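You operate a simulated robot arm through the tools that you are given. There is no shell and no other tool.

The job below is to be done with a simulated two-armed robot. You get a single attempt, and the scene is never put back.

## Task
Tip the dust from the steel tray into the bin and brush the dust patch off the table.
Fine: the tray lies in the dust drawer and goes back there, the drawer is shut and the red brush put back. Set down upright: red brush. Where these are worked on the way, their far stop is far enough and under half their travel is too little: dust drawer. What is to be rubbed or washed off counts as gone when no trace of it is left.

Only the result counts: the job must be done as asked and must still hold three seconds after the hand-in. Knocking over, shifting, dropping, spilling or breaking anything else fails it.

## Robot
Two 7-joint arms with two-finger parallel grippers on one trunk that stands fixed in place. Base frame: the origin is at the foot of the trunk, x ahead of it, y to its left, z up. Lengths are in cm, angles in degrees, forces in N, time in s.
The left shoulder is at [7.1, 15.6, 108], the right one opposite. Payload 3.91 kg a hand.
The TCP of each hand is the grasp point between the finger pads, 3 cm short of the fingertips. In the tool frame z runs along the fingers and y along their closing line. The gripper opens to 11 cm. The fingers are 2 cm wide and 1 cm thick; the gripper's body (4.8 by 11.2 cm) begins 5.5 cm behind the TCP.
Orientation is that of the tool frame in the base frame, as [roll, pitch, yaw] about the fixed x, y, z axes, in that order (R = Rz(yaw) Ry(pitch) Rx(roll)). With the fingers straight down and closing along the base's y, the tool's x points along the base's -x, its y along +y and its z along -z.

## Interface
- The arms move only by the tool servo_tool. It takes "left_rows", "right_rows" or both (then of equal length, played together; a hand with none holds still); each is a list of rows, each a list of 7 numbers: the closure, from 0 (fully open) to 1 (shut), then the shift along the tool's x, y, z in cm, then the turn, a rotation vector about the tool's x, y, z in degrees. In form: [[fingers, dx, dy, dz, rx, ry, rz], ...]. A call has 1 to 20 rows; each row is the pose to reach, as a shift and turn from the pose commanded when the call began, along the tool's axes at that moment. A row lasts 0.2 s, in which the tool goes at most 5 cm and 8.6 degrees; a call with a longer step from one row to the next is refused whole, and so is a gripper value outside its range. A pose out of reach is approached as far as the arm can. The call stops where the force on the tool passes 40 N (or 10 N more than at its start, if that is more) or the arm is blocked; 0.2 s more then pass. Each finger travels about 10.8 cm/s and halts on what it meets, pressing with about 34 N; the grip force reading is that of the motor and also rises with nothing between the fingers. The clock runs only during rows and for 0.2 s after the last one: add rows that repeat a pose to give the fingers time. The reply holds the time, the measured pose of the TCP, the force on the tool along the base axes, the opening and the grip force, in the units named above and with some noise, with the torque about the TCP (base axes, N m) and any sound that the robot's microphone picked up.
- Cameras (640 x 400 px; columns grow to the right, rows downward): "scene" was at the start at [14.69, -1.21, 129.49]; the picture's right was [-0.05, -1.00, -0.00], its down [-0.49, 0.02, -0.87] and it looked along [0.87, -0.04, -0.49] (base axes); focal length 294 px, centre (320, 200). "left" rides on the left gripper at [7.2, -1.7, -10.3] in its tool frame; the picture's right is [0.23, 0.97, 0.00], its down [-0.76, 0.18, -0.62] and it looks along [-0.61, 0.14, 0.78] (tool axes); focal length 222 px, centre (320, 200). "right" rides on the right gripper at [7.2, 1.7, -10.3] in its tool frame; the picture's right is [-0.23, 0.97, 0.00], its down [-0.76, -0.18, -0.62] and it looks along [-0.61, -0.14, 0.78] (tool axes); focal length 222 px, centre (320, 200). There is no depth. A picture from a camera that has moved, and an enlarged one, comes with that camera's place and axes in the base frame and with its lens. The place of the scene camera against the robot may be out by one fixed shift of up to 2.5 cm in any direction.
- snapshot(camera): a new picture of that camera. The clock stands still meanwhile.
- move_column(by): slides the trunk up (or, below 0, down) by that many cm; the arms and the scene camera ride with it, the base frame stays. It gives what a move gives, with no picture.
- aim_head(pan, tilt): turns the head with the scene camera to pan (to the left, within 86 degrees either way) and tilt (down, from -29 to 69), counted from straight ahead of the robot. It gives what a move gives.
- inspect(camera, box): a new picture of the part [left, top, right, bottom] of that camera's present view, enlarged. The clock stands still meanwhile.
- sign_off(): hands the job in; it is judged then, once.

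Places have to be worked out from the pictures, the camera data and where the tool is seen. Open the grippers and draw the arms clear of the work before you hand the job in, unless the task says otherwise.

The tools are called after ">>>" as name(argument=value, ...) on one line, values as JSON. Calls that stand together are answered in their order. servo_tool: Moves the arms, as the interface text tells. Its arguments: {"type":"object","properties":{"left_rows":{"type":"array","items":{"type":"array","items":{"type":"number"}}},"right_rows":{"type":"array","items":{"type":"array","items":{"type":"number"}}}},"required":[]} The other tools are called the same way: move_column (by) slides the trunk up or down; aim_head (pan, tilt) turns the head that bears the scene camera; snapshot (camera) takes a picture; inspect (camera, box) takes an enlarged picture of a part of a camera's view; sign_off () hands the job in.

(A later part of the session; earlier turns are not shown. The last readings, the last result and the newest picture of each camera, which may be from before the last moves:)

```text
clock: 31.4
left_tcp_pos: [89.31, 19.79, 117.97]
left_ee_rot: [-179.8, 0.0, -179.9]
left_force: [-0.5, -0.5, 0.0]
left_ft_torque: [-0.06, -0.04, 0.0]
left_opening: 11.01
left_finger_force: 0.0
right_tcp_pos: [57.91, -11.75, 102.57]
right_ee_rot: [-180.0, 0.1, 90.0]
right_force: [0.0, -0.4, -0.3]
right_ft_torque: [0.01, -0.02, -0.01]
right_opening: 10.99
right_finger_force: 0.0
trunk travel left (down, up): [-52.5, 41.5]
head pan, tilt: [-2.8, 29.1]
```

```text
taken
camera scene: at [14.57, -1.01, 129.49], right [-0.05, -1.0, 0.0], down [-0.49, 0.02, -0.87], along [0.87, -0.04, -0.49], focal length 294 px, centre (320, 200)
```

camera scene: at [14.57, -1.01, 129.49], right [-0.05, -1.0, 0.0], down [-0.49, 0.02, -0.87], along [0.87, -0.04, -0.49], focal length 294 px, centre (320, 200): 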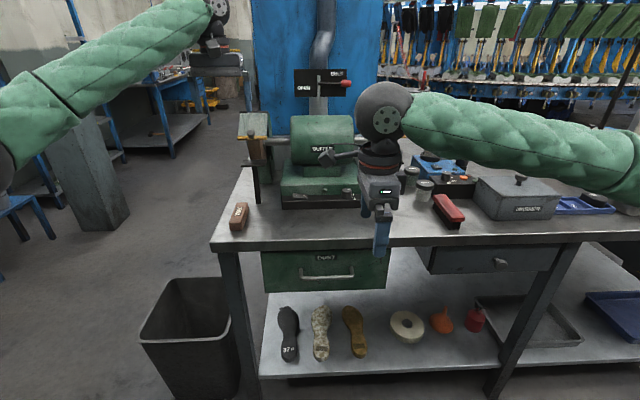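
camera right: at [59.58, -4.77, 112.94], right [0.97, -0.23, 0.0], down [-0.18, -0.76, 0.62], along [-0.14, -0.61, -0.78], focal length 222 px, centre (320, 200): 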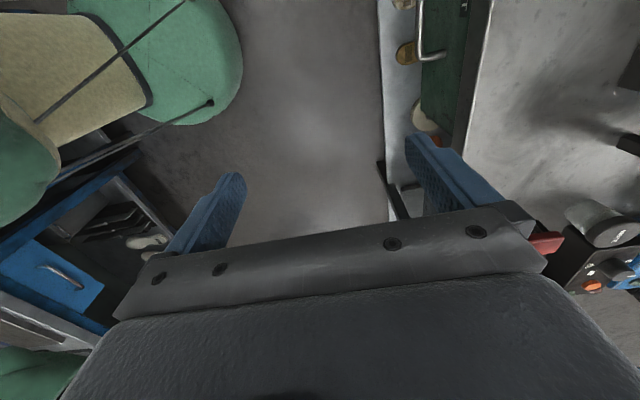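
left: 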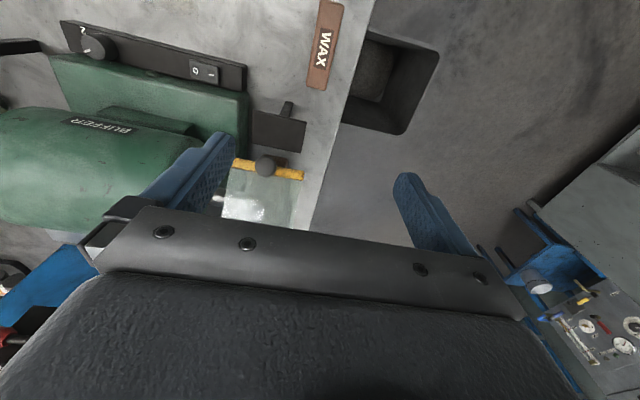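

I zoom on the handle from this right-camera view and from the scene.

>>> inspect(camera="right", box=[370, 0, 530, 120])

>>> inspect(camera="scene", box=[240, 220, 420, 310])

```text
3.33 times, centred on (450, 60) of right
camera zoom: at [59.58, -4.77, 112.94], right [0.97, -0.23, 0.0], down [-0.18, -0.76, 0.62], along [-0.14, -0.61, -0.78], focal length 740 px, centre (-113, 667)
```

zoom: 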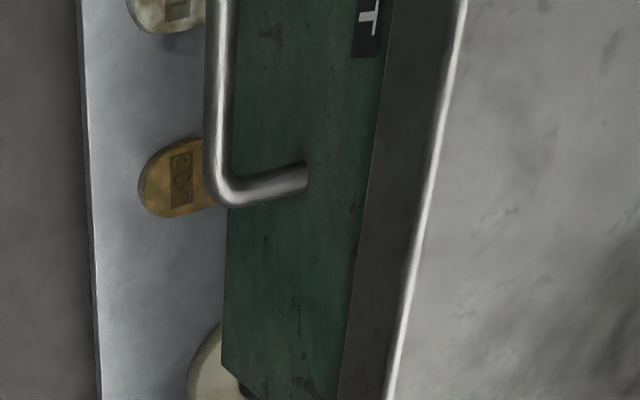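

```text
3.56 times, centred on (330, 265) of scene
camera zoom: at [14.57, -1.01, 129.49], right [-0.05, -1.0, 0.0], down [-0.49, 0.02, -0.87], along [0.87, -0.04, -0.49], focal length 1046 px, centre (284, -31)
```

zoom: 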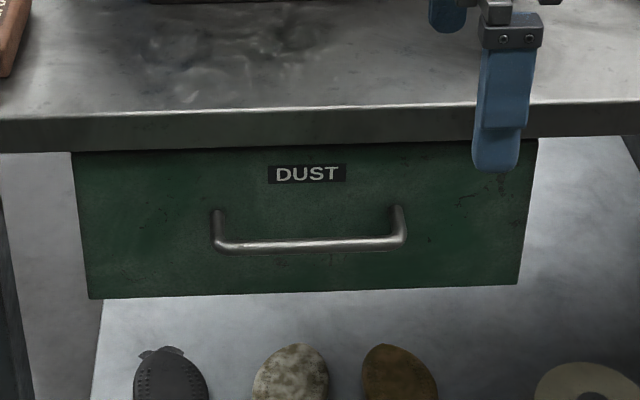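

The bar of the handle is at about x=72.8, z≈76, y from −12 to +1.8; the drawer face is ~3 cm behind it and the table lip is z 82.6–86.1. I raise the trunk so the arm can pull towards the body more easily.

>>> move_column(by=15)

```text
clock: 33.1
left_tcp_pos: [89.41, 19.56, 132.97]
left_ee_rot: [-180.0, -0.1, -179.9]
left_force: [-0.5, 0.4, 0.7]
left_ft_torque: [-0.02, 0.0, -0.02]
left_opening: 11.0
left_finger_force: 0.2
right_tcp_pos: [58.15, -12.15, 117.54]
right_ee_rot: [-180.0, 0.0, 90.0]
right_force: [-0.1, -0.5, -0.4]
right_ft_torque: [0.01, -0.03, -0.01]
right_opening: 11.01
right_finger_force: 0.0
trunk travel left (down, up): [-67.5, 26.5]
head pan, tilt: [-2.8, 29.1]
```

Now I tilt the right hand to point forward (20° below level) in front of the handle, fingers opened about 3.5 cm.

>>> servo_tool(right_rows=[[0.1, 1, 0, 3, -7.8, 0, 0], [0.2, 2, 0, 6, -15.6, 0, 0], [0.3, 3, 0, 9, -23.4, 0, 0], [0.4, 4, 0, 12, -31.2, 0, 0], [0.5, 5, 0, 15, -39, 0, 0], [0.6, 6, 0, 18, -46.8, 0, 0], [0.68, 7, 0, 21, -54.6, 0, 0], [0.68, 7, 0, 24, -62.4, 0, 0], [0.68, 7, 0, 27.5, -70, 0, 0], [0.68, 7, 0, 27.5, -70, 0, 0], [0.68, 7, 0, 27.5, -70, 0, 0]])

>>> snapshot(camera="right")

>>> snapshot(camera="scene")

```text
clock: 35.8
left_tcp_pos: [89.55, 19.41, 133.04]
left_ee_rot: [179.9, -0.1, 180.0]
left_force: [0.5, 0.0, 0.0]
left_ft_torque: [0.01, 0.02, 0.0]
left_opening: 11.0
left_finger_force: 0.0
right_tcp_pos: [66.14, -5.1, 136.68]
right_ee_rot: [63.7, -0.2, 89.9]
right_force: [0.3, -0.1, -0.1]
right_ft_torque: [0.0, -0.02, -0.01]
right_opening: 3.52
right_finger_force: 0.0
right hand out of reach, approached as far as the arm can: row 2, 3, 4, 5, 6
trunk travel left (down, up): [-67.5, 26.5]
head pan, tilt: [-2.8, 29.1]
stopped in row 11 (right hand): the arm was blocked; the commanded pose is now the measured one
```

```text
taken
camera right: at [56.2, 2.05, 133.59], right [-0.43, -0.23, 0.87], down [-0.48, -0.76, -0.44], along [0.76, -0.61, 0.22], focal length 222 px, centre (320, 200)
```

right: 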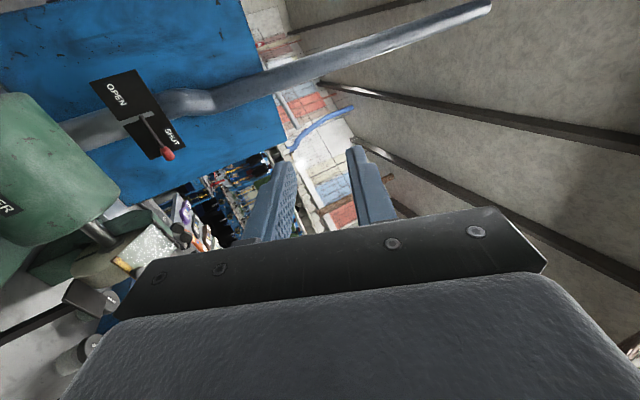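

```text
taken
camera scene: at [14.71, -1.29, 144.51], right [-0.05, -1.0, 0.0], down [-0.49, 0.02, -0.87], along [0.87, -0.04, -0.49], focal length 294 px, centre (320, 200)
```

scene: 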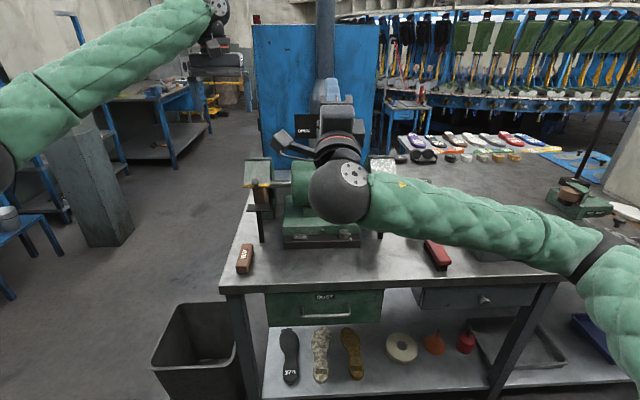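

The arm could not follow that pose and ended up pointing forward-and-up at (66, -5, 137), free of contact. I turn it back towards pointing down in small steps and watch whether it follows.

>>> servo_tool(right_rows=[[0.68, 0, 0, 0, 8, 0, 0], [0.68, 0, 0, 0, 16, 0, 0], [0.68, 0, 0, 0, 24, 0, 0], [0.68, 0, 0, 0, 24, 0, 0]])

>>> snapshot(camera="scene")

```text
clock: 36.8
left_tcp_pos: [89.33, 19.38, 133.05]
left_ee_rot: [180.0, 0.1, -180.0]
left_force: [-0.2, 0.4, 0.4]
left_ft_torque: [0.02, -0.02, -0.01]
left_opening: 10.98
left_finger_force: 0.1
right_tcp_pos: [66.23, -5.11, 136.49]
right_ee_rot: [87.8, 0.0, 89.9]
right_force: [0.2, -1.0, 0.0]
right_ft_torque: [0.0, -0.02, 0.02]
right_opening: 3.51
right_finger_force: 0.2
trunk travel left (down, up): [-67.5, 26.5]
head pan, tilt: [-2.8, 29.1]
```

```text
taken
camera scene: at [14.7, -1.31, 144.49], right [-0.05, -1.0, 0.0], down [-0.49, 0.02, -0.87], along [0.87, -0.04, -0.49], focal length 294 px, centre (320, 200)
```

scene: 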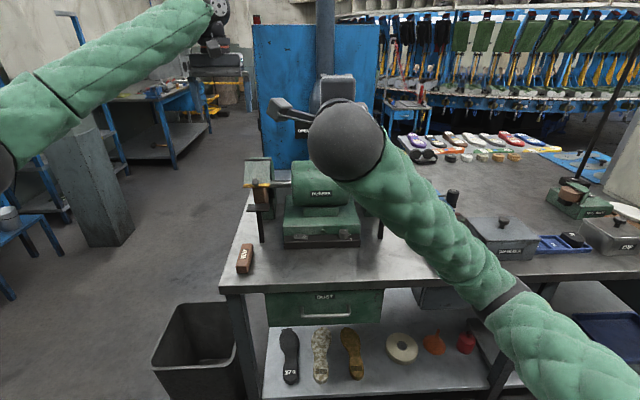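

It follows in this arm configuration: the tool now points straight forward. I lower it in stages, watching that it stays reachable.

>>> servo_tool(right_rows=[[0.68, 0, -3, -1, 0, 0, 0], [0.68, 0, -6, -2, 0, 0, 0], [0.68, 0, -9, -3, 0, 0, 0], [0.68, 0, -12, -4, 0, 0, 0], [0.68, 0, -15, -5, 0, 0, 0], [0.68, 0, -15, -5, 0, 0, 0]])

>>> snapshot(camera="scene")

```text
clock: 38.1
left_tcp_pos: [89.44, 19.45, 132.89]
left_ee_rot: [-179.9, -0.1, -180.0]
left_force: [-0.5, 0.0, 0.4]
left_ft_torque: [0.01, -0.03, 0.02]
left_opening: 10.99
left_finger_force: 0.1
right_tcp_pos: [61.88, -5.13, 121.45]
right_ee_rot: [87.8, 0.1, 89.9]
right_force: [0.7, 0.0, 0.1]
right_ft_torque: [0.01, 0.0, 0.0]
right_opening: 3.52
right_finger_force: 0.0
trunk travel left (down, up): [-67.5, 26.5]
head pan, tilt: [-2.8, 29.1]
```

```text
taken
camera scene: at [14.78, -1.23, 144.48], right [-0.05, -1.0, 0.0], down [-0.49, 0.02, -0.87], along [0.87, -0.04, -0.49], focal length 294 px, centre (320, 200)
```

scene: 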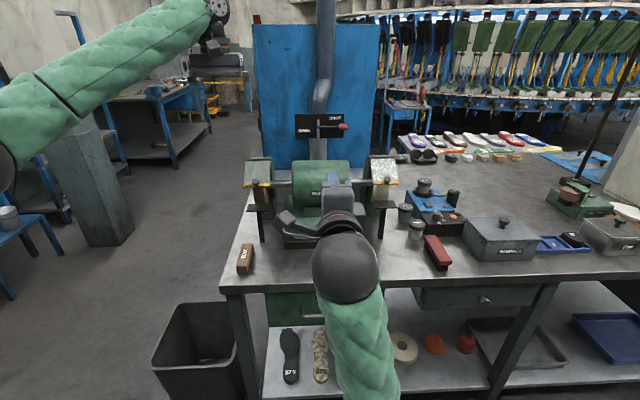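

Good. I keep lowering with the tool level towards handle height.

>>> servo_tool(right_rows=[[0.68, 0, -4, 0, 0, 0, 0], [0.68, 0, -8, 0, 0, 0, 0], [0.68, 0, -12, 0, 0, 0, 0], [0.68, 0, -16, 0, 0, 0, 0], [0.68, 0, -20, 0, 0, 0, 0], [0.68, 0, -24, 0, 0, 0, 0], [0.68, 0, -24, 0, 0, 0, 0]])

>>> snapshot(camera="scene")

>>> snapshot(camera="right")

```text
clock: 38.9
left_tcp_pos: [89.26, 19.51, 133.05]
left_ee_rot: [-179.9, 0.1, -179.9]
left_force: [0.1, 0.0, 0.7]
left_ft_torque: [-0.06, 0.03, 0.03]
left_opening: 11.0
left_finger_force: 0.0
right_tcp_pos: [62.34, -7.61, 110.1]
right_ee_rot: [86.3, 10.4, 89.1]
right_force: [0.0, 0.7, 0.0]
right_ft_torque: [-0.03, 0.02, -0.01]
right_opening: 3.52
right_finger_force: 0.1
trunk travel left (down, up): [-67.5, 26.5]
head pan, tilt: [-2.8, 29.1]
stopped in row 3 (right hand): the arm was blocked; the commanded pose is now the measured one
```

```text
taken
camera scene: at [14.61, -1.13, 144.52], right [-0.05, -1.0, 0.0], down [-0.49, 0.02, -0.87], along [0.87, -0.04, -0.49], focal length 294 px, centre (320, 200)
```

scene: 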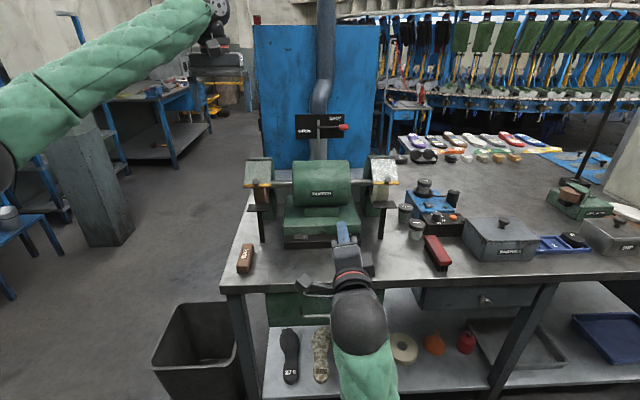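

```text
taken
camera right: at [52.07, -0.38, 109.73], right [-0.06, -0.05, 1.0], down [-0.62, -0.78, -0.08], along [0.78, -0.62, 0.02], focal length 222 px, centre (320, 200)
```

right: 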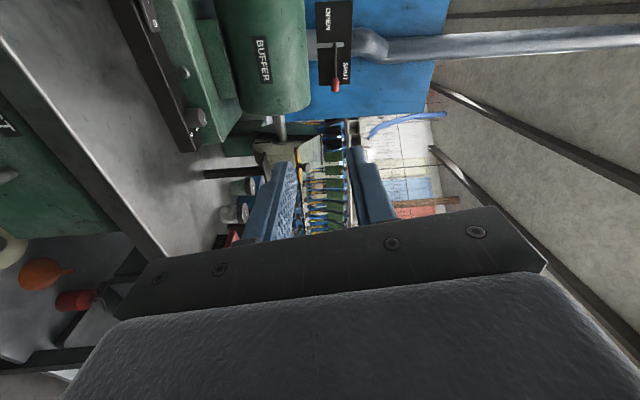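

Blocked near z=110 because the wrist got too close to the shoulder. I move forward a bit, fix the small twist, and then descend further out.

>>> servo_tool(right_rows=[[0.68, 0, 1, 3, 0, 0, 5], [0.68, 1, 1.5, 6, 0, 0, 10.4], [0.68, 2, 1.5, 8, 0, 0, 10.4], [0.68, 2, 1.5, 8, 0, 0, 10.4]])

```text
clock: 39.5
left_tcp_pos: [89.45, 19.49, 133.0]
left_ee_rot: [-179.9, -0.1, 179.9]
left_force: [-0.1, -0.2, 0.3]
left_ft_torque: [-0.01, 0.0, -0.03]
left_opening: 11.01
left_finger_force: 0.1
right_tcp_pos: [67.81, -10.82, 107.12]
right_ee_rot: [87.7, 13.2, 89.0]
right_force: [-0.3, -0.6, -0.9]
right_ft_torque: [-0.01, -0.04, -0.01]
right_opening: 3.5
right_finger_force: 0.0
trunk travel left (down, up): [-67.5, 26.5]
head pan, tilt: [-2.8, 29.1]
stopped in row 2 (right hand): the arm was blocked; the commanded pose is now the measured one
```

Still hindered – probably the elbow has swung in towards the trunk. I back out upward and to the right where there is room.

>>> servo_tool(right_rows=[[0.68, 0, 3, 0, 0, 0, 0], [0.68, 0, 6, 0, 0, 0, 0], [0.68, 0, 9, 0, 0, 0, 0], [0.68, 0, 12, 0, 0, 0, 0], [0.68, 0, 15, 0, 0, 0, 0], [0.68, 0, 15, 0, 0, 0, 0]])

>>> snapshot(camera="scene")

```text
clock: 40.1
left_tcp_pos: [89.4, 19.48, 132.95]
left_ee_rot: [180.0, 0.0, 180.0]
left_force: [-0.5, 0.3, -0.9]
left_ft_torque: [-0.01, 0.02, 0.02]
left_opening: 11.0
left_finger_force: 0.1
right_tcp_pos: [67.39, -12.77, 109.59]
right_ee_rot: [88.5, 24.0, 87.9]
right_force: [-0.3, 0.6, -0.1]
right_ft_torque: [0.01, -0.01, -0.01]
right_opening: 3.5
right_finger_force: 0.1
trunk travel left (down, up): [-67.5, 26.5]
head pan, tilt: [-2.8, 29.1]
stopped in row 3 (right hand): the arm was blocked; the commanded pose is now the measured one
```

```text
taken
camera scene: at [14.68, -1.18, 144.49], right [-0.05, -1.0, 0.0], down [-0.49, 0.02, -0.87], along [0.87, -0.04, -0.49], focal length 294 px, centre (320, 200)
```

scene: 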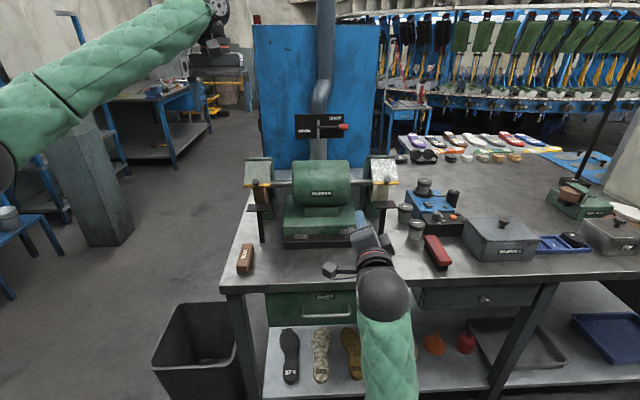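

The hand is being twisted as some joint is against a stop. I try freeing it by moving forward, up and to the right without turning.

>>> servo_tool(right_rows=[[0.68, -2.3, 0.4, 1.4, 0, 0, 0], [0.68, -4.6, 0.8, 2.8, 0, 0, 0], [0.68, -7, 1.2, 4.2, 0, 0, 0], [0.68, -7, 1.2, 4.2, 0, 0, 0]])

>>> snapshot(camera="scene")

```text
clock: 41.1
left_tcp_pos: [89.38, 19.55, 133.13]
left_ee_rot: [179.9, 0.0, -179.9]
left_force: [-0.1, 0.1, 0.3]
left_ft_torque: [0.01, 0.0, 0.02]
left_opening: 10.98
left_finger_force: 0.1
right_tcp_pos: [71.35, -20.28, 111.93]
right_ee_rot: [89.7, 27.7, 87.7]
right_force: [-0.2, -0.2, 0.3]
right_ft_torque: [-0.01, -0.02, -0.01]
right_opening: 3.54
right_finger_force: 0.1
trunk travel left (down, up): [-67.5, 26.5]
head pan, tilt: [-2.8, 29.1]
```

```text
taken
camera scene: at [14.65, -1.16, 144.5], right [-0.05, -1.0, 0.0], down [-0.49, 0.02, -0.87], along [0.87, -0.04, -0.49], focal length 294 px, centre (320, 200)
```

scene: 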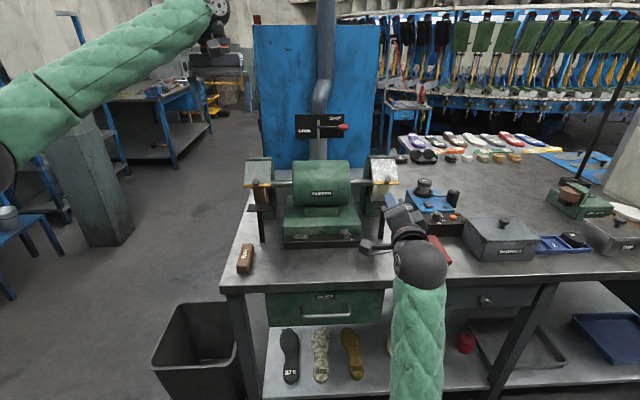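

That moved freely. Now I undo the twist about the pointing axis.

>>> servo_tool(right_rows=[[0.68, 0, 0, 0, 0, 0, 7], [0.68, 0, 0, 0, 0, 0, 14], [0.68, 0, 0, 0, 0, 0, 21], [0.68, 0, 0, 0, 0, 0, 27.7], [0.68, 0, 0, 0, 0, 0, 27.7]])

>>> snapshot(camera="scene")

```text
clock: 41.7
left_tcp_pos: [89.47, 19.43, 132.89]
left_ee_rot: [179.9, 0.0, 179.9]
left_force: [-0.7, -0.8, 0.0]
left_ft_torque: [0.02, 0.0, 0.03]
left_opening: 11.0
left_finger_force: 0.0
right_tcp_pos: [71.31, -23.21, 111.62]
right_ee_rot: [89.3, 23.4, 86.1]
right_force: [0.3, -0.6, 0.1]
right_ft_torque: [0.02, -0.02, 0.01]
right_opening: 3.49
right_finger_force: 0.0
trunk travel left (down, up): [-67.5, 26.5]
head pan, tilt: [-2.8, 29.1]
stopped in row 2 (right hand): the arm was blocked; the commanded pose is now the measured one
```

```text
taken
camera scene: at [14.69, -1.23, 144.49], right [-0.05, -1.0, 0.0], down [-0.49, 0.02, -0.87], along [0.87, -0.04, -0.49], focal length 294 px, centre (320, 200)
```

scene: 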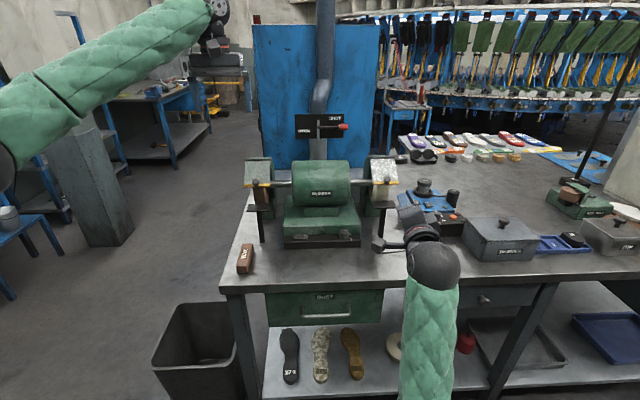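

I tilt the head down to see what the arm itself looks like near the trunk.

>>> aim_head(pan=-20, tilt=60)

>>> snapshot(camera="scene")

```text
clock: 42.6
left_tcp_pos: [89.41, 19.55, 132.86]
left_ee_rot: [179.9, 0.0, 179.9]
left_force: [-0.1, 0.1, -0.3]
left_ft_torque: [0.0, 0.0, 0.03]
left_opening: 11.04
left_finger_force: 0.2
right_tcp_pos: [71.18, -23.23, 111.65]
right_ee_rot: [89.4, 23.5, 86.2]
right_force: [-0.1, 0.1, -0.5]
right_ft_torque: [-0.02, 0.04, 0.02]
right_opening: 3.52
right_finger_force: 0.0
trunk travel left (down, up): [-67.5, 26.5]
head pan, tilt: [-20.0, 60.0]
```

```text
taken
camera scene: at [11.89, -3.03, 140.16], right [-0.34, -0.94, 0.0], down [-0.81, 0.3, -0.5], along [0.47, -0.17, -0.87], focal length 294 px, centre (320, 200)
```

scene: 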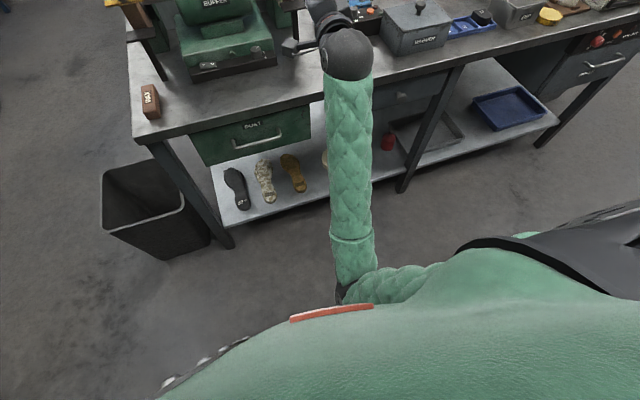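

The elbow has been swung across the front of the chest, which blocks it. I move the hand forward and to the right so the arm straightens and the elbow can come back out.

>>> servo_tool(right_rows=[[0.68, -3.6, 0.1, 1.8, 0, 0, 0], [0.68, -7.3, 0.2, 3.6, 0, 0, 0], [0.68, -11, 0.4, 5.4, 0, 0, 0], [0.68, -14.6, 0.5, 7.2, 0, 0, 0], [0.68, -18.2, 0.7, 9, 0, 0, 0], [0.68, -18.2, 0.7, 9, 0, 0, 0]])

>>> snapshot(camera="scene")

```text
clock: 44.0
left_tcp_pos: [89.38, 19.53, 133.08]
left_ee_rot: [180.0, 0.0, 180.0]
left_force: [0.0, 0.5, 0.6]
left_ft_torque: [-0.01, -0.04, 0.01]
left_opening: 10.99
left_finger_force: 0.1
right_tcp_pos: [79.28, -39.99, 119.63]
right_ee_rot: [89.4, 23.4, 86.2]
right_force: [0.6, -0.4, 0.2]
right_ft_torque: [0.03, 0.0, -0.02]
right_opening: 3.53
right_finger_force: 0.0
trunk travel left (down, up): [-67.5, 26.5]
head pan, tilt: [-20.0, 60.0]
```

```text
taken
camera scene: at [11.87, -2.97, 140.15], right [-0.34, -0.94, 0.0], down [-0.81, 0.3, -0.5], along [0.47, -0.17, -0.87], focal length 294 px, centre (320, 200)
```

scene: 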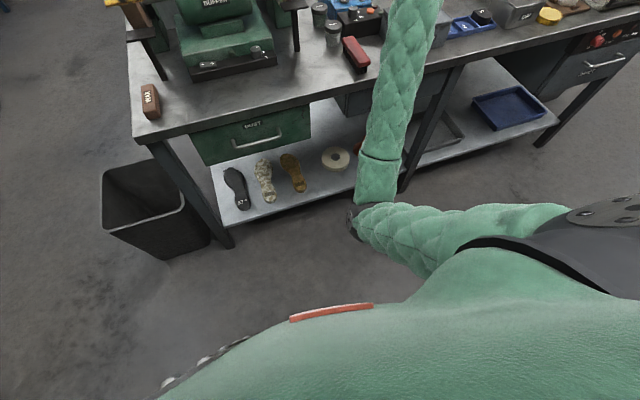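

The arm tracks again. I turn the hand back step by step towards pointing straight down at this roomy spot.

>>> servo_tool(right_rows=[[0.68, 0, 0, 0, 3.56, 5.81, -3.86], [0.68, 0, 0, 0, 7.11, 11.6, -7.73], [0.68, 0, 0, 0, 10.7, 17.4, -11.6], [0.68, 0, 0, 0, 14.2, 23.2, -15.5], [0.68, 0, 0, 0, 17.8, 29, -19.3], [0.68, 0, 0, 0, 17.8, 29, -19.3]])

>>> snapshot(camera="scene")

```text
clock: 45.5
left_tcp_pos: [89.29, 19.51, 132.96]
left_ee_rot: [180.0, -0.1, -179.9]
left_force: [0.7, 0.6, -0.2]
left_ft_torque: [0.01, 0.02, -0.01]
left_opening: 11.03
left_finger_force: 0.1
right_tcp_pos: [79.1, -40.03, 119.47]
right_ee_rot: [126.5, 33.1, 124.3]
right_force: [0.9, 0.4, 0.6]
right_ft_torque: [0.02, -0.01, -0.02]
right_opening: 3.51
right_finger_force: 0.0
trunk travel left (down, up): [-67.5, 26.5]
head pan, tilt: [-20.0, 60.0]
```

```text
taken
camera scene: at [11.89, -3.02, 140.15], right [-0.34, -0.94, 0.0], down [-0.81, 0.3, -0.5], along [0.47, -0.17, -0.87], focal length 294 px, centre (320, 200)
```

scene: 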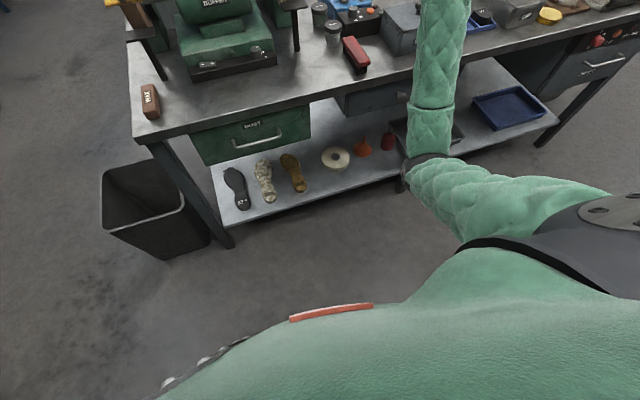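

It follows and the elbow is moving outward. I continue the same turn to pointing straight down.

>>> servo_tool(right_rows=[[0.68, 0, 0, 0, 3.56, 5.81, -3.86], [0.68, 0, 0, 0, 7.11, 11.6, -7.73], [0.68, 0, 0, 0, 10.7, 17.4, -11.6], [0.68, 0, 0, 0, 14.2, 23.2, -15.5], [0.68, 0, 0, 0, 17.8, 29, -19.3], [0.68, 0, 0, 0, 21.3, 34.8, -23.2], [0.68, 0, 0, 0, 24.9, 40.6, -27], [0.68, 0, 0, 0, 28.4, 46.4, -30.9], [0.68, 0, 0, 0, 32, 52.3, -34.8], [0.68, 0, 0, 0, 32, 52.3, -34.8]])

>>> snapshot(camera="scene")

```text
clock: 47.6
left_tcp_pos: [89.47, 19.43, 133.12]
left_ee_rot: [180.0, 0.0, 179.9]
left_force: [-0.1, -0.1, -0.7]
left_ft_torque: [0.03, -0.01, -0.02]
left_opening: 11.01
left_finger_force: 0.1
right_tcp_pos: [79.11, -40.27, 119.51]
right_ee_rot: [179.9, -0.2, 179.9]
right_force: [0.5, -0.3, 0.5]
right_ft_torque: [0.01, -0.03, -0.03]
right_opening: 3.5
right_finger_force: 0.1
trunk travel left (down, up): [-67.5, 26.5]
head pan, tilt: [-20.0, 60.0]
```

```text
taken
camera scene: at [11.91, -3.12, 140.14], right [-0.34, -0.94, 0.0], down [-0.81, 0.3, -0.5], along [0.47, -0.17, -0.87], focal length 294 px, centre (320, 200)
```

scene: 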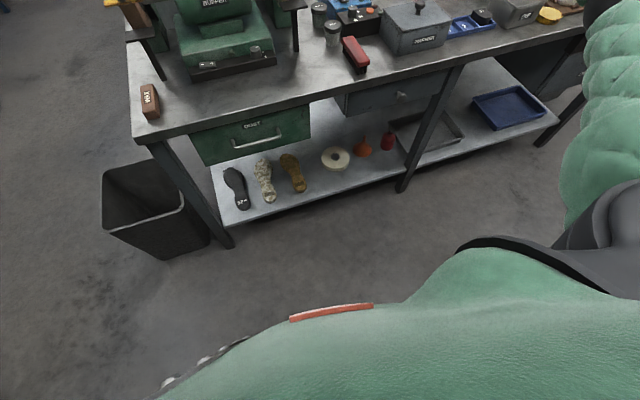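

The arm is back with its elbow out. Now I approach with the tool yawed to point forward-left, which suits this arm: first move above the front of the table and turn 50° about the vertical.

>>> servo_tool(right_rows=[[0.68, 1.3, 1.7, 1.6, 0, 0, 7.2], [0.68, 2.6, 3.4, 3.2, 0, 0, 14.3], [0.68, 3.9, 5.1, 4.9, 0, 0, 21.4], [0.68, 5.2, 6.8, 6.6, 0, 0, 28.6], [0.68, 6.5, 8.5, 8.2, 0, 0, 35.8], [0.68, 7.8, 10.2, 9.9, 0, 0, 43], [0.68, 9, 12, 11.5, 0, 0, 50], [0.68, 9, 12, 11.5, 0, 0, 50]])

>>> snapshot(camera="scene")

```text
clock: 49.5
left_tcp_pos: [89.4, 19.53, 133.06]
left_ee_rot: [-180.0, 0.0, -180.0]
left_force: [-0.5, 0.1, 0.1]
left_ft_torque: [0.04, -0.01, -0.02]
left_opening: 10.99
left_finger_force: 0.2
right_tcp_pos: [70.24, -27.97, 108.1]
right_ee_rot: [179.9, -0.1, 129.9]
right_force: [-0.2, 0.0, 0.0]
right_ft_torque: [-0.01, 0.02, -0.01]
right_opening: 3.54
right_finger_force: 0.0
trunk travel left (down, up): [-67.5, 26.5]
head pan, tilt: [-20.0, 60.0]
```

```text
taken
camera scene: at [11.87, -3.08, 140.15], right [-0.34, -0.94, 0.0], down [-0.81, 0.3, -0.5], along [0.47, -0.17, -0.87], focal length 294 px, centre (320, 200)
```

scene: 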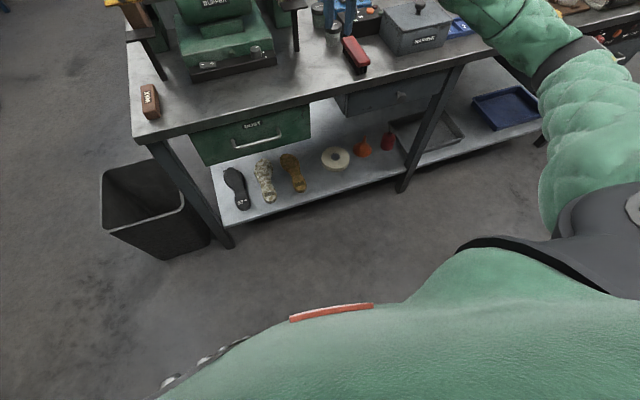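

Now tilt forward in small stages, checking reach each time.

>>> servo_tool(right_rows=[[0.68, 0, 0, 0, -8, 0, 0], [0.68, 0, 0, 0, -16, 0, 0], [0.68, 0, 0, 0, -24, 0, 0], [0.68, 0, 0, 0, -24, 0, 0]])

>>> servo_tool(right_rows=[[0.68, 0, 0, 0, -8, 0, 0], [0.68, 0, 0, 0, -16, 0, 0], [0.68, 0, 0, 0, -16, 0, 0]])

>>> snapshot(camera="scene")

```text
clock: 50.5
left_tcp_pos: [89.52, 19.42, 132.91]
left_ee_rot: [180.0, -0.1, 180.0]
left_force: [0.6, 0.4, 0.2]
left_ft_torque: [0.02, 0.03, 0.02]
left_opening: 10.97
left_finger_force: 0.1
right_tcp_pos: [70.21, -28.01, 108.15]
right_ee_rot: [155.9, -0.1, 129.9]
right_force: [-0.2, 0.2, -0.4]
right_ft_torque: [-0.01, -0.04, -0.01]
right_opening: 3.53
right_finger_force: 0.0
trunk travel left (down, up): [-67.5, 26.5]
head pan, tilt: [-20.0, 60.0]
```

```text
clock: 51.2
left_tcp_pos: [89.52, 19.54, 132.87]
left_ee_rot: [180.0, -0.1, 180.0]
left_force: [0.5, 0.2, -0.3]
left_ft_torque: [-0.01, 0.02, -0.02]
left_opening: 11.01
left_finger_force: 0.0
right_tcp_pos: [70.26, -28.06, 108.15]
right_ee_rot: [139.9, -0.1, 130.0]
right_force: [0.5, -1.3, 0.2]
right_ft_torque: [0.01, 0.01, 0.01]
right_opening: 3.55
right_finger_force: 0.1
trunk travel left (down, up): [-67.5, 26.5]
head pan, tilt: [-20.0, 60.0]
```

```text
taken
camera scene: at [11.93, -3.01, 140.15], right [-0.34, -0.94, 0.0], down [-0.81, 0.3, -0.5], along [0.47, -0.17, -0.87], focal length 294 px, centre (320, 200)
```

scene: 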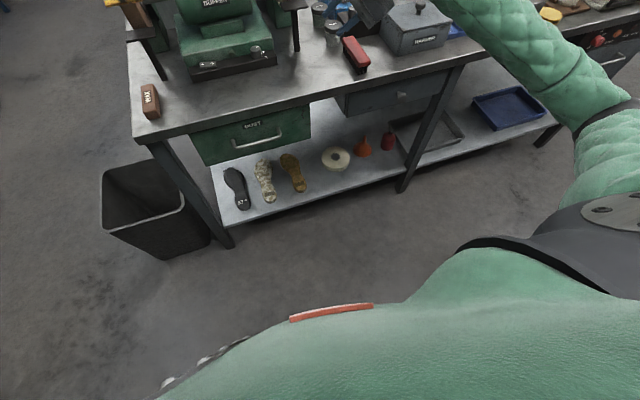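

Following well. I tilt another 30° to about 20° below level.

>>> servo_tool(right_rows=[[0.68, 0, 0, 0, -7.5, 0, 0], [0.68, 0, 0, 0, -15, 0, 0], [0.68, 0, 0, 0, -22.5, 0, 0], [0.68, 0, 0, 0, -30, 0, 0], [0.68, 0, 0, 0, -30, 0, 0]])

>>> snapshot(camera="scene")

>>> snapshot(camera="right")

```text
clock: 52.5
left_tcp_pos: [89.38, 19.54, 133.05]
left_ee_rot: [-179.9, -0.1, 179.9]
left_force: [-0.1, -0.3, -0.4]
left_ft_torque: [0.03, -0.01, -0.02]
left_opening: 11.02
left_finger_force: 0.0
right_tcp_pos: [70.18, -28.04, 108.07]
right_ee_rot: [109.9, 0.0, 129.9]
right_force: [-0.5, 0.2, -0.4]
right_ft_torque: [0.02, -0.03, 0.01]
right_opening: 3.51
right_finger_force: 0.1
trunk travel left (down, up): [-67.5, 26.5]
head pan, tilt: [-20.0, 60.0]
```

```text
taken
camera scene: at [11.9, -3.03, 140.15], right [-0.34, -0.94, 0.0], down [-0.81, 0.3, -0.5], along [0.47, -0.17, -0.87], focal length 294 px, centre (320, 200)
```

scene: 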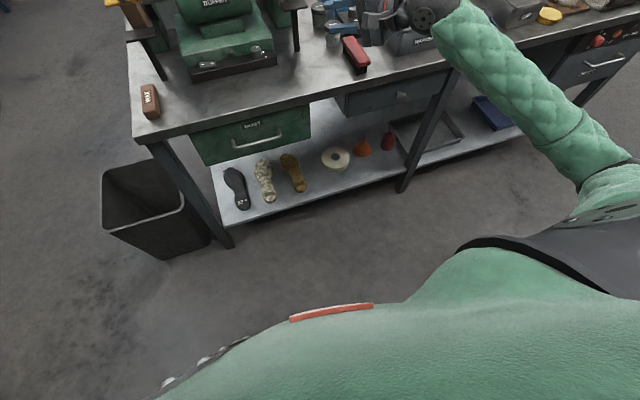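

```text
taken
camera right: at [58.56, -28.51, 113.24], right [0.4, 0.04, 0.92], down [-0.01, -1.0, 0.04], along [0.92, -0.02, -0.4], focal length 222 px, centre (320, 200)
```

right: 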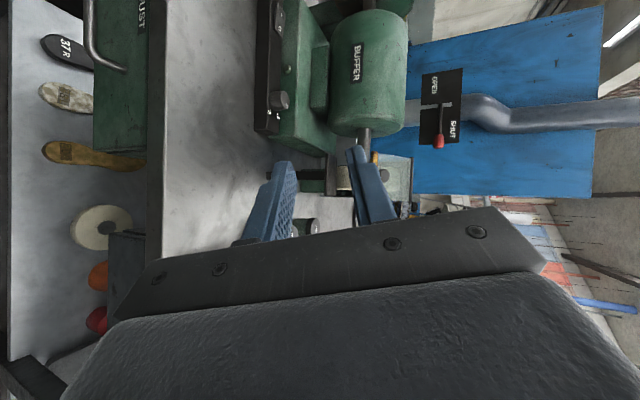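

The hand now points forward-left, 20° below level, elbow outside. I lower it in front of the table edge towards the handle.

>>> servo_tool(right_rows=[[0.68, 2.5, -3, 1.25, 0, 0, 0], [0.68, 5, -6, 2.5, 0, 0, 0], [0.68, 7.5, -9, 3.7, 0, 0, 0], [0.68, 10, -12, 5, 0, 0, 0], [0.68, 11.7, -14.8, 7.5, 0, 0, 0], [0.68, 13.4, -17.6, 10, 0, 0, 0], [0.68, 15.1, -20.4, 12.6, 0, 0, 0], [0.68, 16.9, -23.2, 15.2, 0, 0, 0], [0.68, 16.9, -23.2, 15.2, 0, 0, 0]])

>>> snapshot(camera="scene")

>>> snapshot(camera="right")

```text
clock: 54.5
left_tcp_pos: [89.35, 19.47, 133.02]
left_ee_rot: [180.0, 0.0, -180.0]
left_force: [0.3, 0.8, 0.1]
left_ft_torque: [0.0, -0.02, 0.03]
left_opening: 10.99
left_finger_force: 0.0
right_tcp_pos: [64.18, -11.1, 81.41]
right_ee_rot: [109.9, -0.2, 129.9]
right_force: [-0.2, 1.0, 0.1]
right_ft_torque: [-0.01, -0.02, 0.02]
right_opening: 3.52
right_finger_force: 0.1
trunk travel left (down, up): [-67.5, 26.5]
head pan, tilt: [-20.0, 60.0]
```

```text
taken
camera scene: at [11.86, -3.09, 140.15], right [-0.34, -0.94, 0.0], down [-0.81, 0.3, -0.5], along [0.47, -0.17, -0.87], focal length 294 px, centre (320, 200)
```

scene: 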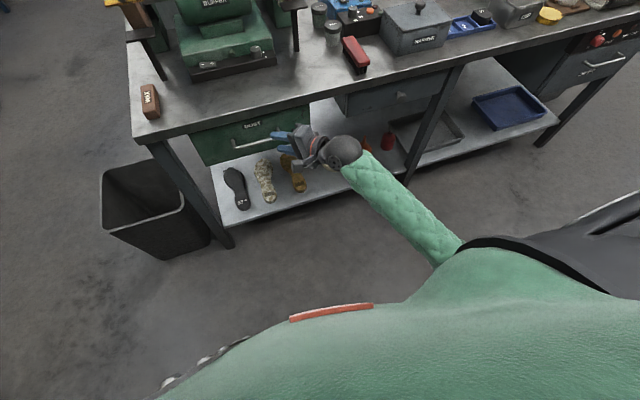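

```text
taken
camera right: at [52.62, -11.53, 86.65], right [0.4, 0.04, 0.92], down [-0.01, -1.0, 0.04], along [0.92, -0.02, -0.4], focal length 222 px, centre (320, 200)
```

right: 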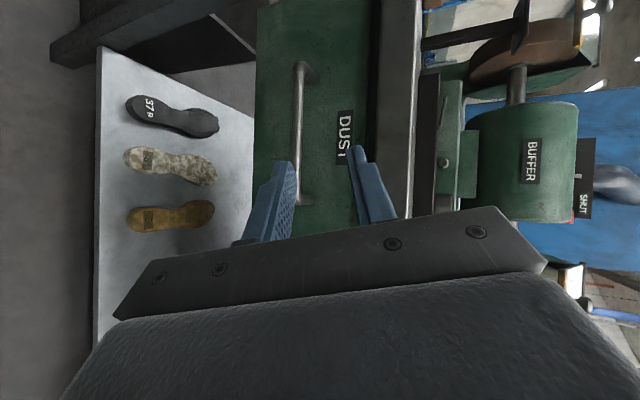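

The handle bar is clearly seen: x≈73, z≈75.3, y −12 to +1.4. I move to a pre-grasp point 6 cm short of it along the pointing axis.

>>> servo_tool(right_rows=[[0.68, -0.6, -1, 2, 0, 0, 0], [0.68, -1.2, -2.1, 4.2, 0, 0, 0], [0.68, -1.2, -2.1, 4.2, 0, 0, 0]])

>>> snapshot(camera="right")

```text
clock: 55.2
left_tcp_pos: [89.38, 19.53, 132.95]
left_ee_rot: [-179.8, 0.0, 179.9]
left_force: [0.5, -0.4, 0.2]
left_ft_torque: [-0.03, 0.03, -0.02]
left_opening: 11.0
left_finger_force: 0.1
right_tcp_pos: [67.33, -9.81, 78.13]
right_ee_rot: [109.9, -0.1, 129.9]
right_force: [0.5, 0.5, 0.4]
right_ft_torque: [0.01, 0.0, -0.03]
right_opening: 3.5
right_finger_force: 0.1
trunk travel left (down, up): [-67.5, 26.5]
head pan, tilt: [-20.0, 60.0]
```

```text
taken
camera right: at [55.76, -10.25, 83.12], right [0.4, 0.04, 0.91], down [-0.01, -1.0, 0.04], along [0.92, -0.02, -0.4], focal length 222 px, centre (320, 200)
```

right: 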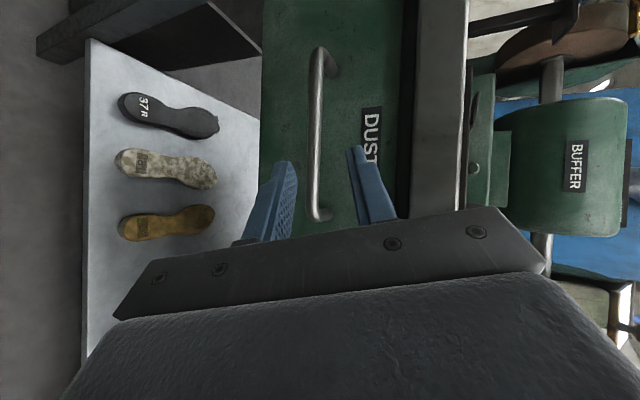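

The bar lies between the fingers' lines. I advance 6 cm along the pointing axis (slightly lower) so the bar goes between the pads, then close.

>>> servo_tool(right_rows=[[0.68, 0, -0.35, 1.5, 0, 0, 0], [0.68, 0, -0.35, 3, 0, 0, 0], [0.68, 0, -0.35, 4.5, 0, 0, 0], [0.68, 0, -0.35, 6, 0, 0, 0], [0.68, 0, -0.35, 6, 0, 0, 0]])

>>> snapshot(camera="right")

```text
clock: 56.5
left_tcp_pos: [89.28, 19.47, 132.98]
left_ee_rot: [-180.0, -0.1, 180.0]
left_force: [-0.4, -0.9, -0.6]
left_ft_torque: [-0.02, 0.0, -0.01]
left_opening: 11.0
left_finger_force: 0.0
right_tcp_pos: [71.56, -6.41, 75.48]
right_ee_rot: [109.8, -0.2, 129.9]
right_force: [0.4, -1.3, 0.9]
right_ft_torque: [0.02, 0.0, 0.0]
right_opening: 3.53
right_finger_force: 0.1
trunk travel left (down, up): [-67.5, 26.5]
head pan, tilt: [-20.0, 60.0]
```

```text
taken
camera right: at [59.97, -6.8, 80.62], right [0.4, 0.04, 0.92], down [-0.01, -1.0, 0.04], along [0.92, -0.02, -0.4], focal length 222 px, centre (320, 200)
```

right: 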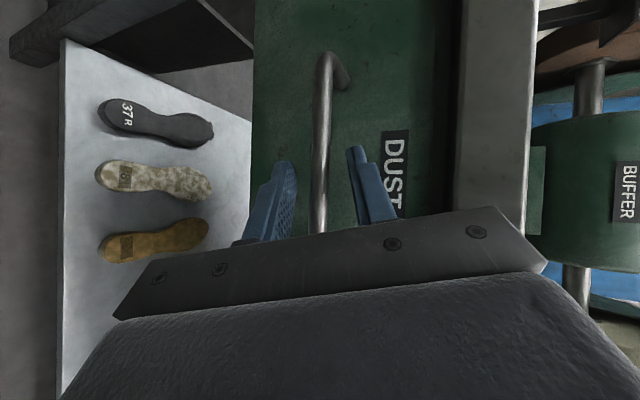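

The bar is between the fingers, no contact. I close on it.

>>> servo_tool(right_rows=[[0.8, 0, 0, 0, 0, 0, 0], [0.95, 0, 0, 0, 0, 0, 0], [1, 0, 0, 0, 0, 0, 0], [1, 0, 0, 0, 0, 0, 0], [1, 0, 0, 0, 0, 0, 0]])

>>> snapshot(camera="right")

```text
clock: 57.6
left_tcp_pos: [89.37, 19.46, 132.91]
left_ee_rot: [-180.0, 0.0, -180.0]
left_force: [0.0, 1.0, 0.5]
left_ft_torque: [0.04, -0.01, -0.04]
left_opening: 11.03
left_finger_force: 0.2
right_tcp_pos: [71.65, -6.44, 75.5]
right_ee_rot: [110.0, -0.2, 129.9]
right_force: [-1.0, 1.8, -5.8]
right_ft_torque: [1.34, 0.05, -0.42]
right_opening: 1.77
right_finger_force: 45.2
trunk travel left (down, up): [-67.5, 26.5]
head pan, tilt: [-20.0, 60.0]
```

```text
taken
camera right: at [59.99, -6.78, 80.59], right [0.4, 0.04, 0.91], down [-0.01, -1.0, 0.04], along [0.92, -0.02, -0.4], focal length 222 px, centre (320, 200)
```

right: 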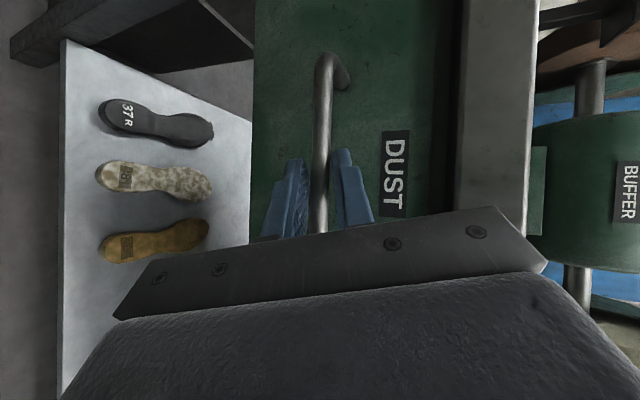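

The bar is gripped (opening 1.8). I pull the drawer straight towards the robot, 10 cm first.

>>> servo_tool(right_rows=[[1, 0.64, -0.26, -0.72, 0, 0, 0], [1, 1.93, -0.79, -2.16, 0, 0, 0], [1, 3.2, -1.3, -3.6, 0, 0, 0], [1, 4.5, -1.83, -5.04, 0, 0, 0], [1, 5.8, -2.36, -6.48, 0, 0, 0], [1, 6.43, -2.62, -7.2, 0, 0, 0], [1, 6.43, -2.62, -7.2, 0, 0, 0]])

>>> snapshot(camera="scene")

```text
clock: 59.2
left_tcp_pos: [89.45, 19.51, 132.97]
left_ee_rot: [180.0, -0.2, 180.0]
left_force: [0.7, -0.2, -0.1]
left_ft_torque: [0.0, -0.05, 0.0]
left_opening: 10.98
left_finger_force: 0.0
right_tcp_pos: [61.78, -6.23, 75.47]
right_ee_rot: [110.0, -0.1, 130.0]
right_force: [0.0, 11.4, -9.2]
right_ft_torque: [1.29, 0.05, -0.34]
right_opening: 1.78
right_finger_force: 45.0
trunk travel left (down, up): [-67.5, 26.5]
head pan, tilt: [-20.0, 60.0]
```

```text
taken
camera scene: at [11.93, -2.97, 140.14], right [-0.34, -0.94, 0.0], down [-0.81, 0.3, -0.5], along [0.47, -0.17, -0.87], focal length 294 px, centre (320, 200)
```

scene: 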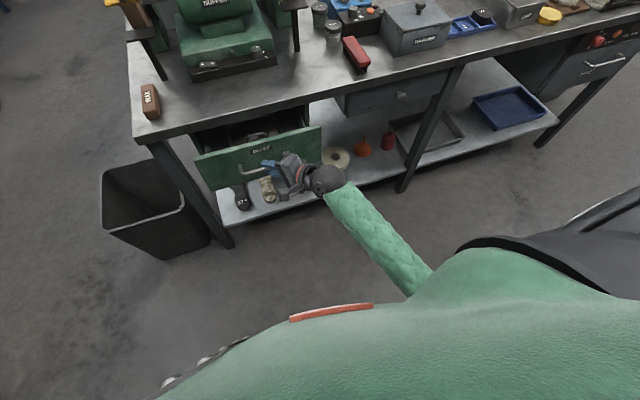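

The drawer slides out nicely. I pull another 8 cm.

>>> servo_tool(right_rows=[[1, 1.0, -0.37, -0.98, 0, 0, 0], [1, 2.0, -0.75, -2.05, 0, 0, 0], [1, 3.05, -1.15, -3.15, 0, 0, 0], [1, 4.1, -1.55, -4.25, 0, 0, 0], [1, 5.2, -2.05, -5.7, 0, 0, 0], [1, 5.2, -2.05, -5.7, 0, 0, 0]])

>>> snapshot(camera="scene")

```text
clock: 60.6
left_tcp_pos: [89.5, 19.42, 132.93]
left_ee_rot: [179.9, 0.0, 179.9]
left_force: [-0.7, -0.3, 0.2]
left_ft_torque: [-0.03, 0.01, 0.01]
left_opening: 11.0
left_finger_force: 0.0
right_tcp_pos: [53.68, -6.23, 75.43]
right_ee_rot: [110.0, -0.2, 129.9]
right_force: [0.2, -21.5, -11.7]
right_ft_torque: [0.88, 0.12, -1.02]
right_opening: 1.77
right_finger_force: 45.2
trunk travel left (down, up): [-67.5, 26.5]
head pan, tilt: [-20.0, 60.0]
```

```text
taken
camera scene: at [11.97, -3.2, 140.13], right [-0.34, -0.94, 0.0], down [-0.81, 0.3, -0.5], along [0.47, -0.17, -0.87], focal length 294 px, centre (320, 200)
```

scene: 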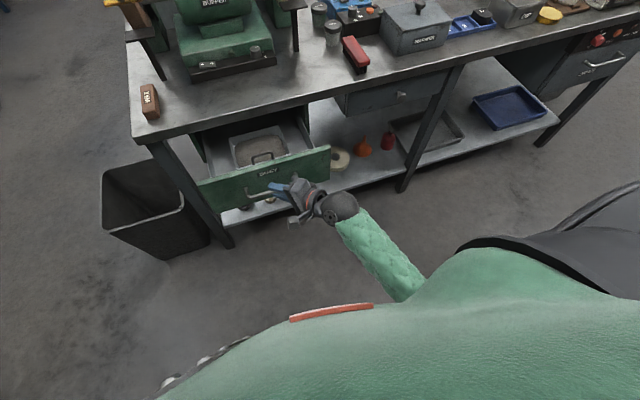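

The tray with a loop handle is visible inside. A side force has built up, so I correct the path slightly and keep pulling in small steps.

>>> servo_tool(right_rows=[[1, -0.2, -0.06, -0.16, 0, 0, 0], [1, 0.44, -0.32, -0.88, 0, 0, 0], [1, 1.08, -0.58, -1.6, 0, 0, 0], [1, 1.73, -0.84, -2.32, 0, 0, 0], [1, 2.37, -1.1, -3.04, 0, 0, 0], [1, 3.0, -1.37, -3.76, 0, 0, 0], [1, 3.0, -1.37, -3.76, 0, 0, 0]])

>>> snapshot(camera="scene")

```text
clock: 62.2
left_tcp_pos: [89.52, 19.61, 132.81]
left_ee_rot: [180.0, -0.2, -179.8]
left_force: [0.0, -0.5, 0.4]
left_ft_torque: [0.02, 0.04, -0.02]
left_opening: 11.02
left_finger_force: 0.0
right_tcp_pos: [48.62, -6.27, 75.51]
right_ee_rot: [110.0, -0.2, 130.1]
right_force: [-0.7, 24.2, -12.6]
right_ft_torque: [1.72, 0.08, 0.51]
right_opening: 1.77
right_finger_force: 45.5
trunk travel left (down, up): [-67.5, 26.5]
head pan, tilt: [-20.0, 60.0]
```

```text
taken
camera scene: at [11.93, -2.88, 140.14], right [-0.34, -0.94, 0.0], down [-0.81, 0.3, -0.5], along [0.47, -0.17, -0.87], focal length 294 px, centre (320, 200)
```

scene: 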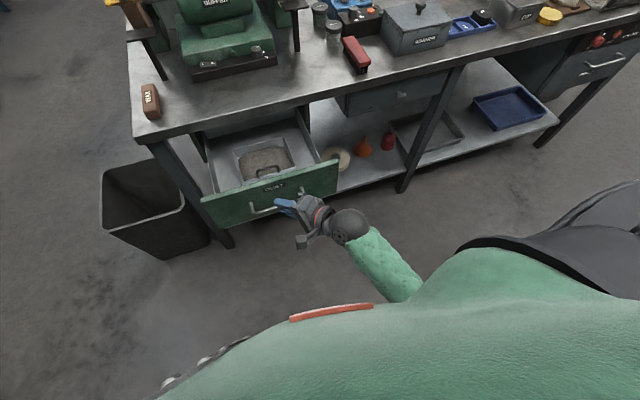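

23 cm out so far. I enlarge the view of the tray in the drawer.

>>> inspect(camera="scene", box=[190, 100, 350, 240])

>>> snapshot(camera="right")

```text
2.86 times, centred on (270, 170) of scene
camera zoom: at [11.93, -2.88, 140.14], right [-0.34, -0.94, 0.0], down [-0.81, 0.3, -0.5], along [0.47, -0.17, -0.87], focal length 840 px, centre (463, 286)
```

zoom: 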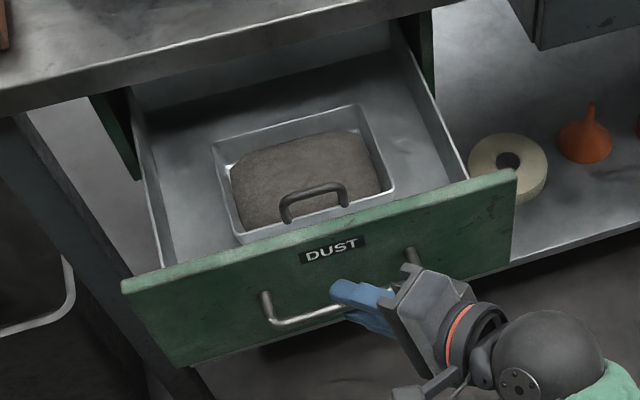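

```text
taken
camera right: at [36.97, -6.79, 80.6], right [0.4, 0.04, 0.91], down [0.0, -1.0, 0.04], along [0.92, -0.02, -0.4], focal length 222 px, centre (320, 200)
```

right: 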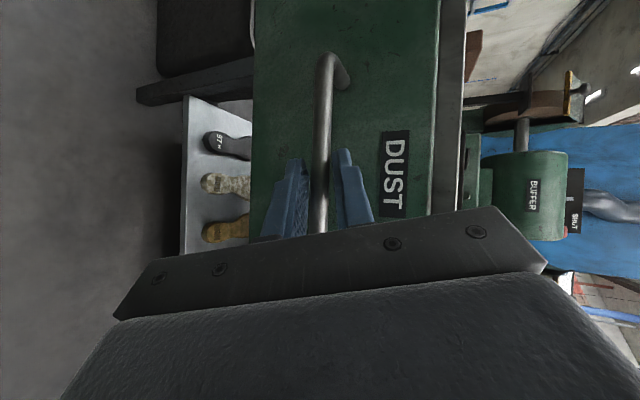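

The tray stands clear of the drawer front, with a U-handle on its front wall. I pull a few more centimetres to see whether the stop is near.

>>> servo_tool(right_rows=[[1, 0.15, 0.04, 0.12, 0, 0, 0], [1, 0.8, -0.22, -0.6, 0, 0, 0], [1, 1.45, -0.48, -1.32, 0, 0, 0], [1, 2.1, -0.74, -2.04, 0, 0, 0], [1, 2.75, -1, -2.76, 0, 0, 0], [1, 2.75, -1, -2.76, 0, 0, 0]])

```text
clock: 63.4
left_tcp_pos: [89.27, 19.54, 133.0]
left_ee_rot: [-180.0, 0.0, -179.9]
left_force: [0.1, -0.3, -0.5]
left_ft_torque: [0.01, -0.05, -0.04]
left_opening: 10.99
left_finger_force: 0.0
right_tcp_pos: [45.62, -6.49, 75.55]
right_ee_rot: [109.8, 0.0, 129.7]
right_force: [10.9, 8.2, -4.9]
right_ft_torque: [1.15, 0.05, -1.02]
right_opening: 1.74
right_finger_force: 45.0
trunk travel left (down, up): [-67.5, 26.5]
head pan, tilt: [-20.0, 60.0]
stopped in row 5 (right hand): the force on the tool passed its limit at 41 N (the readings are from after the stop); the commanded pose is now the measured one
```

The drawer hit its far stop at 26 cm of travel. I release the handle and back the right hand away along its axis.

>>> servo_tool(right_rows=[[0.8, 0, 0, 0, 0, 0, 0], [0.68, 0, 0, 0, 0, 0, 0], [0.68, 0, 0, 0, 0, 0, 0], [0.68, 0, 0, -2, 0, 0, 0], [0.68, 0, 0, -4, 0, 0, 0], [0.68, 0, 0, -5.5, 0, 0, 0], [0.68, 0, 0, -5.5, 0, 0, 0]])

>>> snapshot(camera="right")

```text
clock: 65.0
left_tcp_pos: [89.34, 19.42, 133.02]
left_ee_rot: [-179.9, 0.0, -180.0]
left_force: [-0.3, -0.4, 0.6]
left_ft_torque: [0.05, 0.0, -0.03]
left_opening: 11.0
left_finger_force: 0.0
right_tcp_pos: [41.59, -9.66, 77.46]
right_ee_rot: [109.8, 0.1, 129.8]
right_force: [-0.5, 0.1, -0.3]
right_ft_torque: [-0.01, -0.02, 0.0]
right_opening: 3.51
right_finger_force: 0.0
trunk travel left (down, up): [-67.5, 26.5]
head pan, tilt: [-20.0, 60.0]
```

```text
taken
camera right: at [29.85, -10.12, 82.52], right [0.4, 0.04, 0.92], down [-0.01, -1.0, 0.04], along [0.92, -0.03, -0.4], focal length 222 px, centre (320, 200)
```

right: 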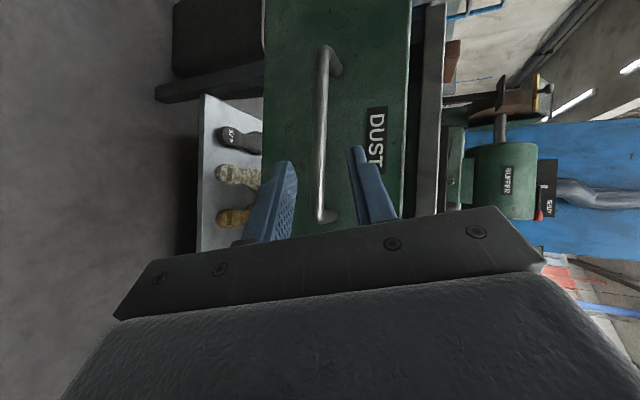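

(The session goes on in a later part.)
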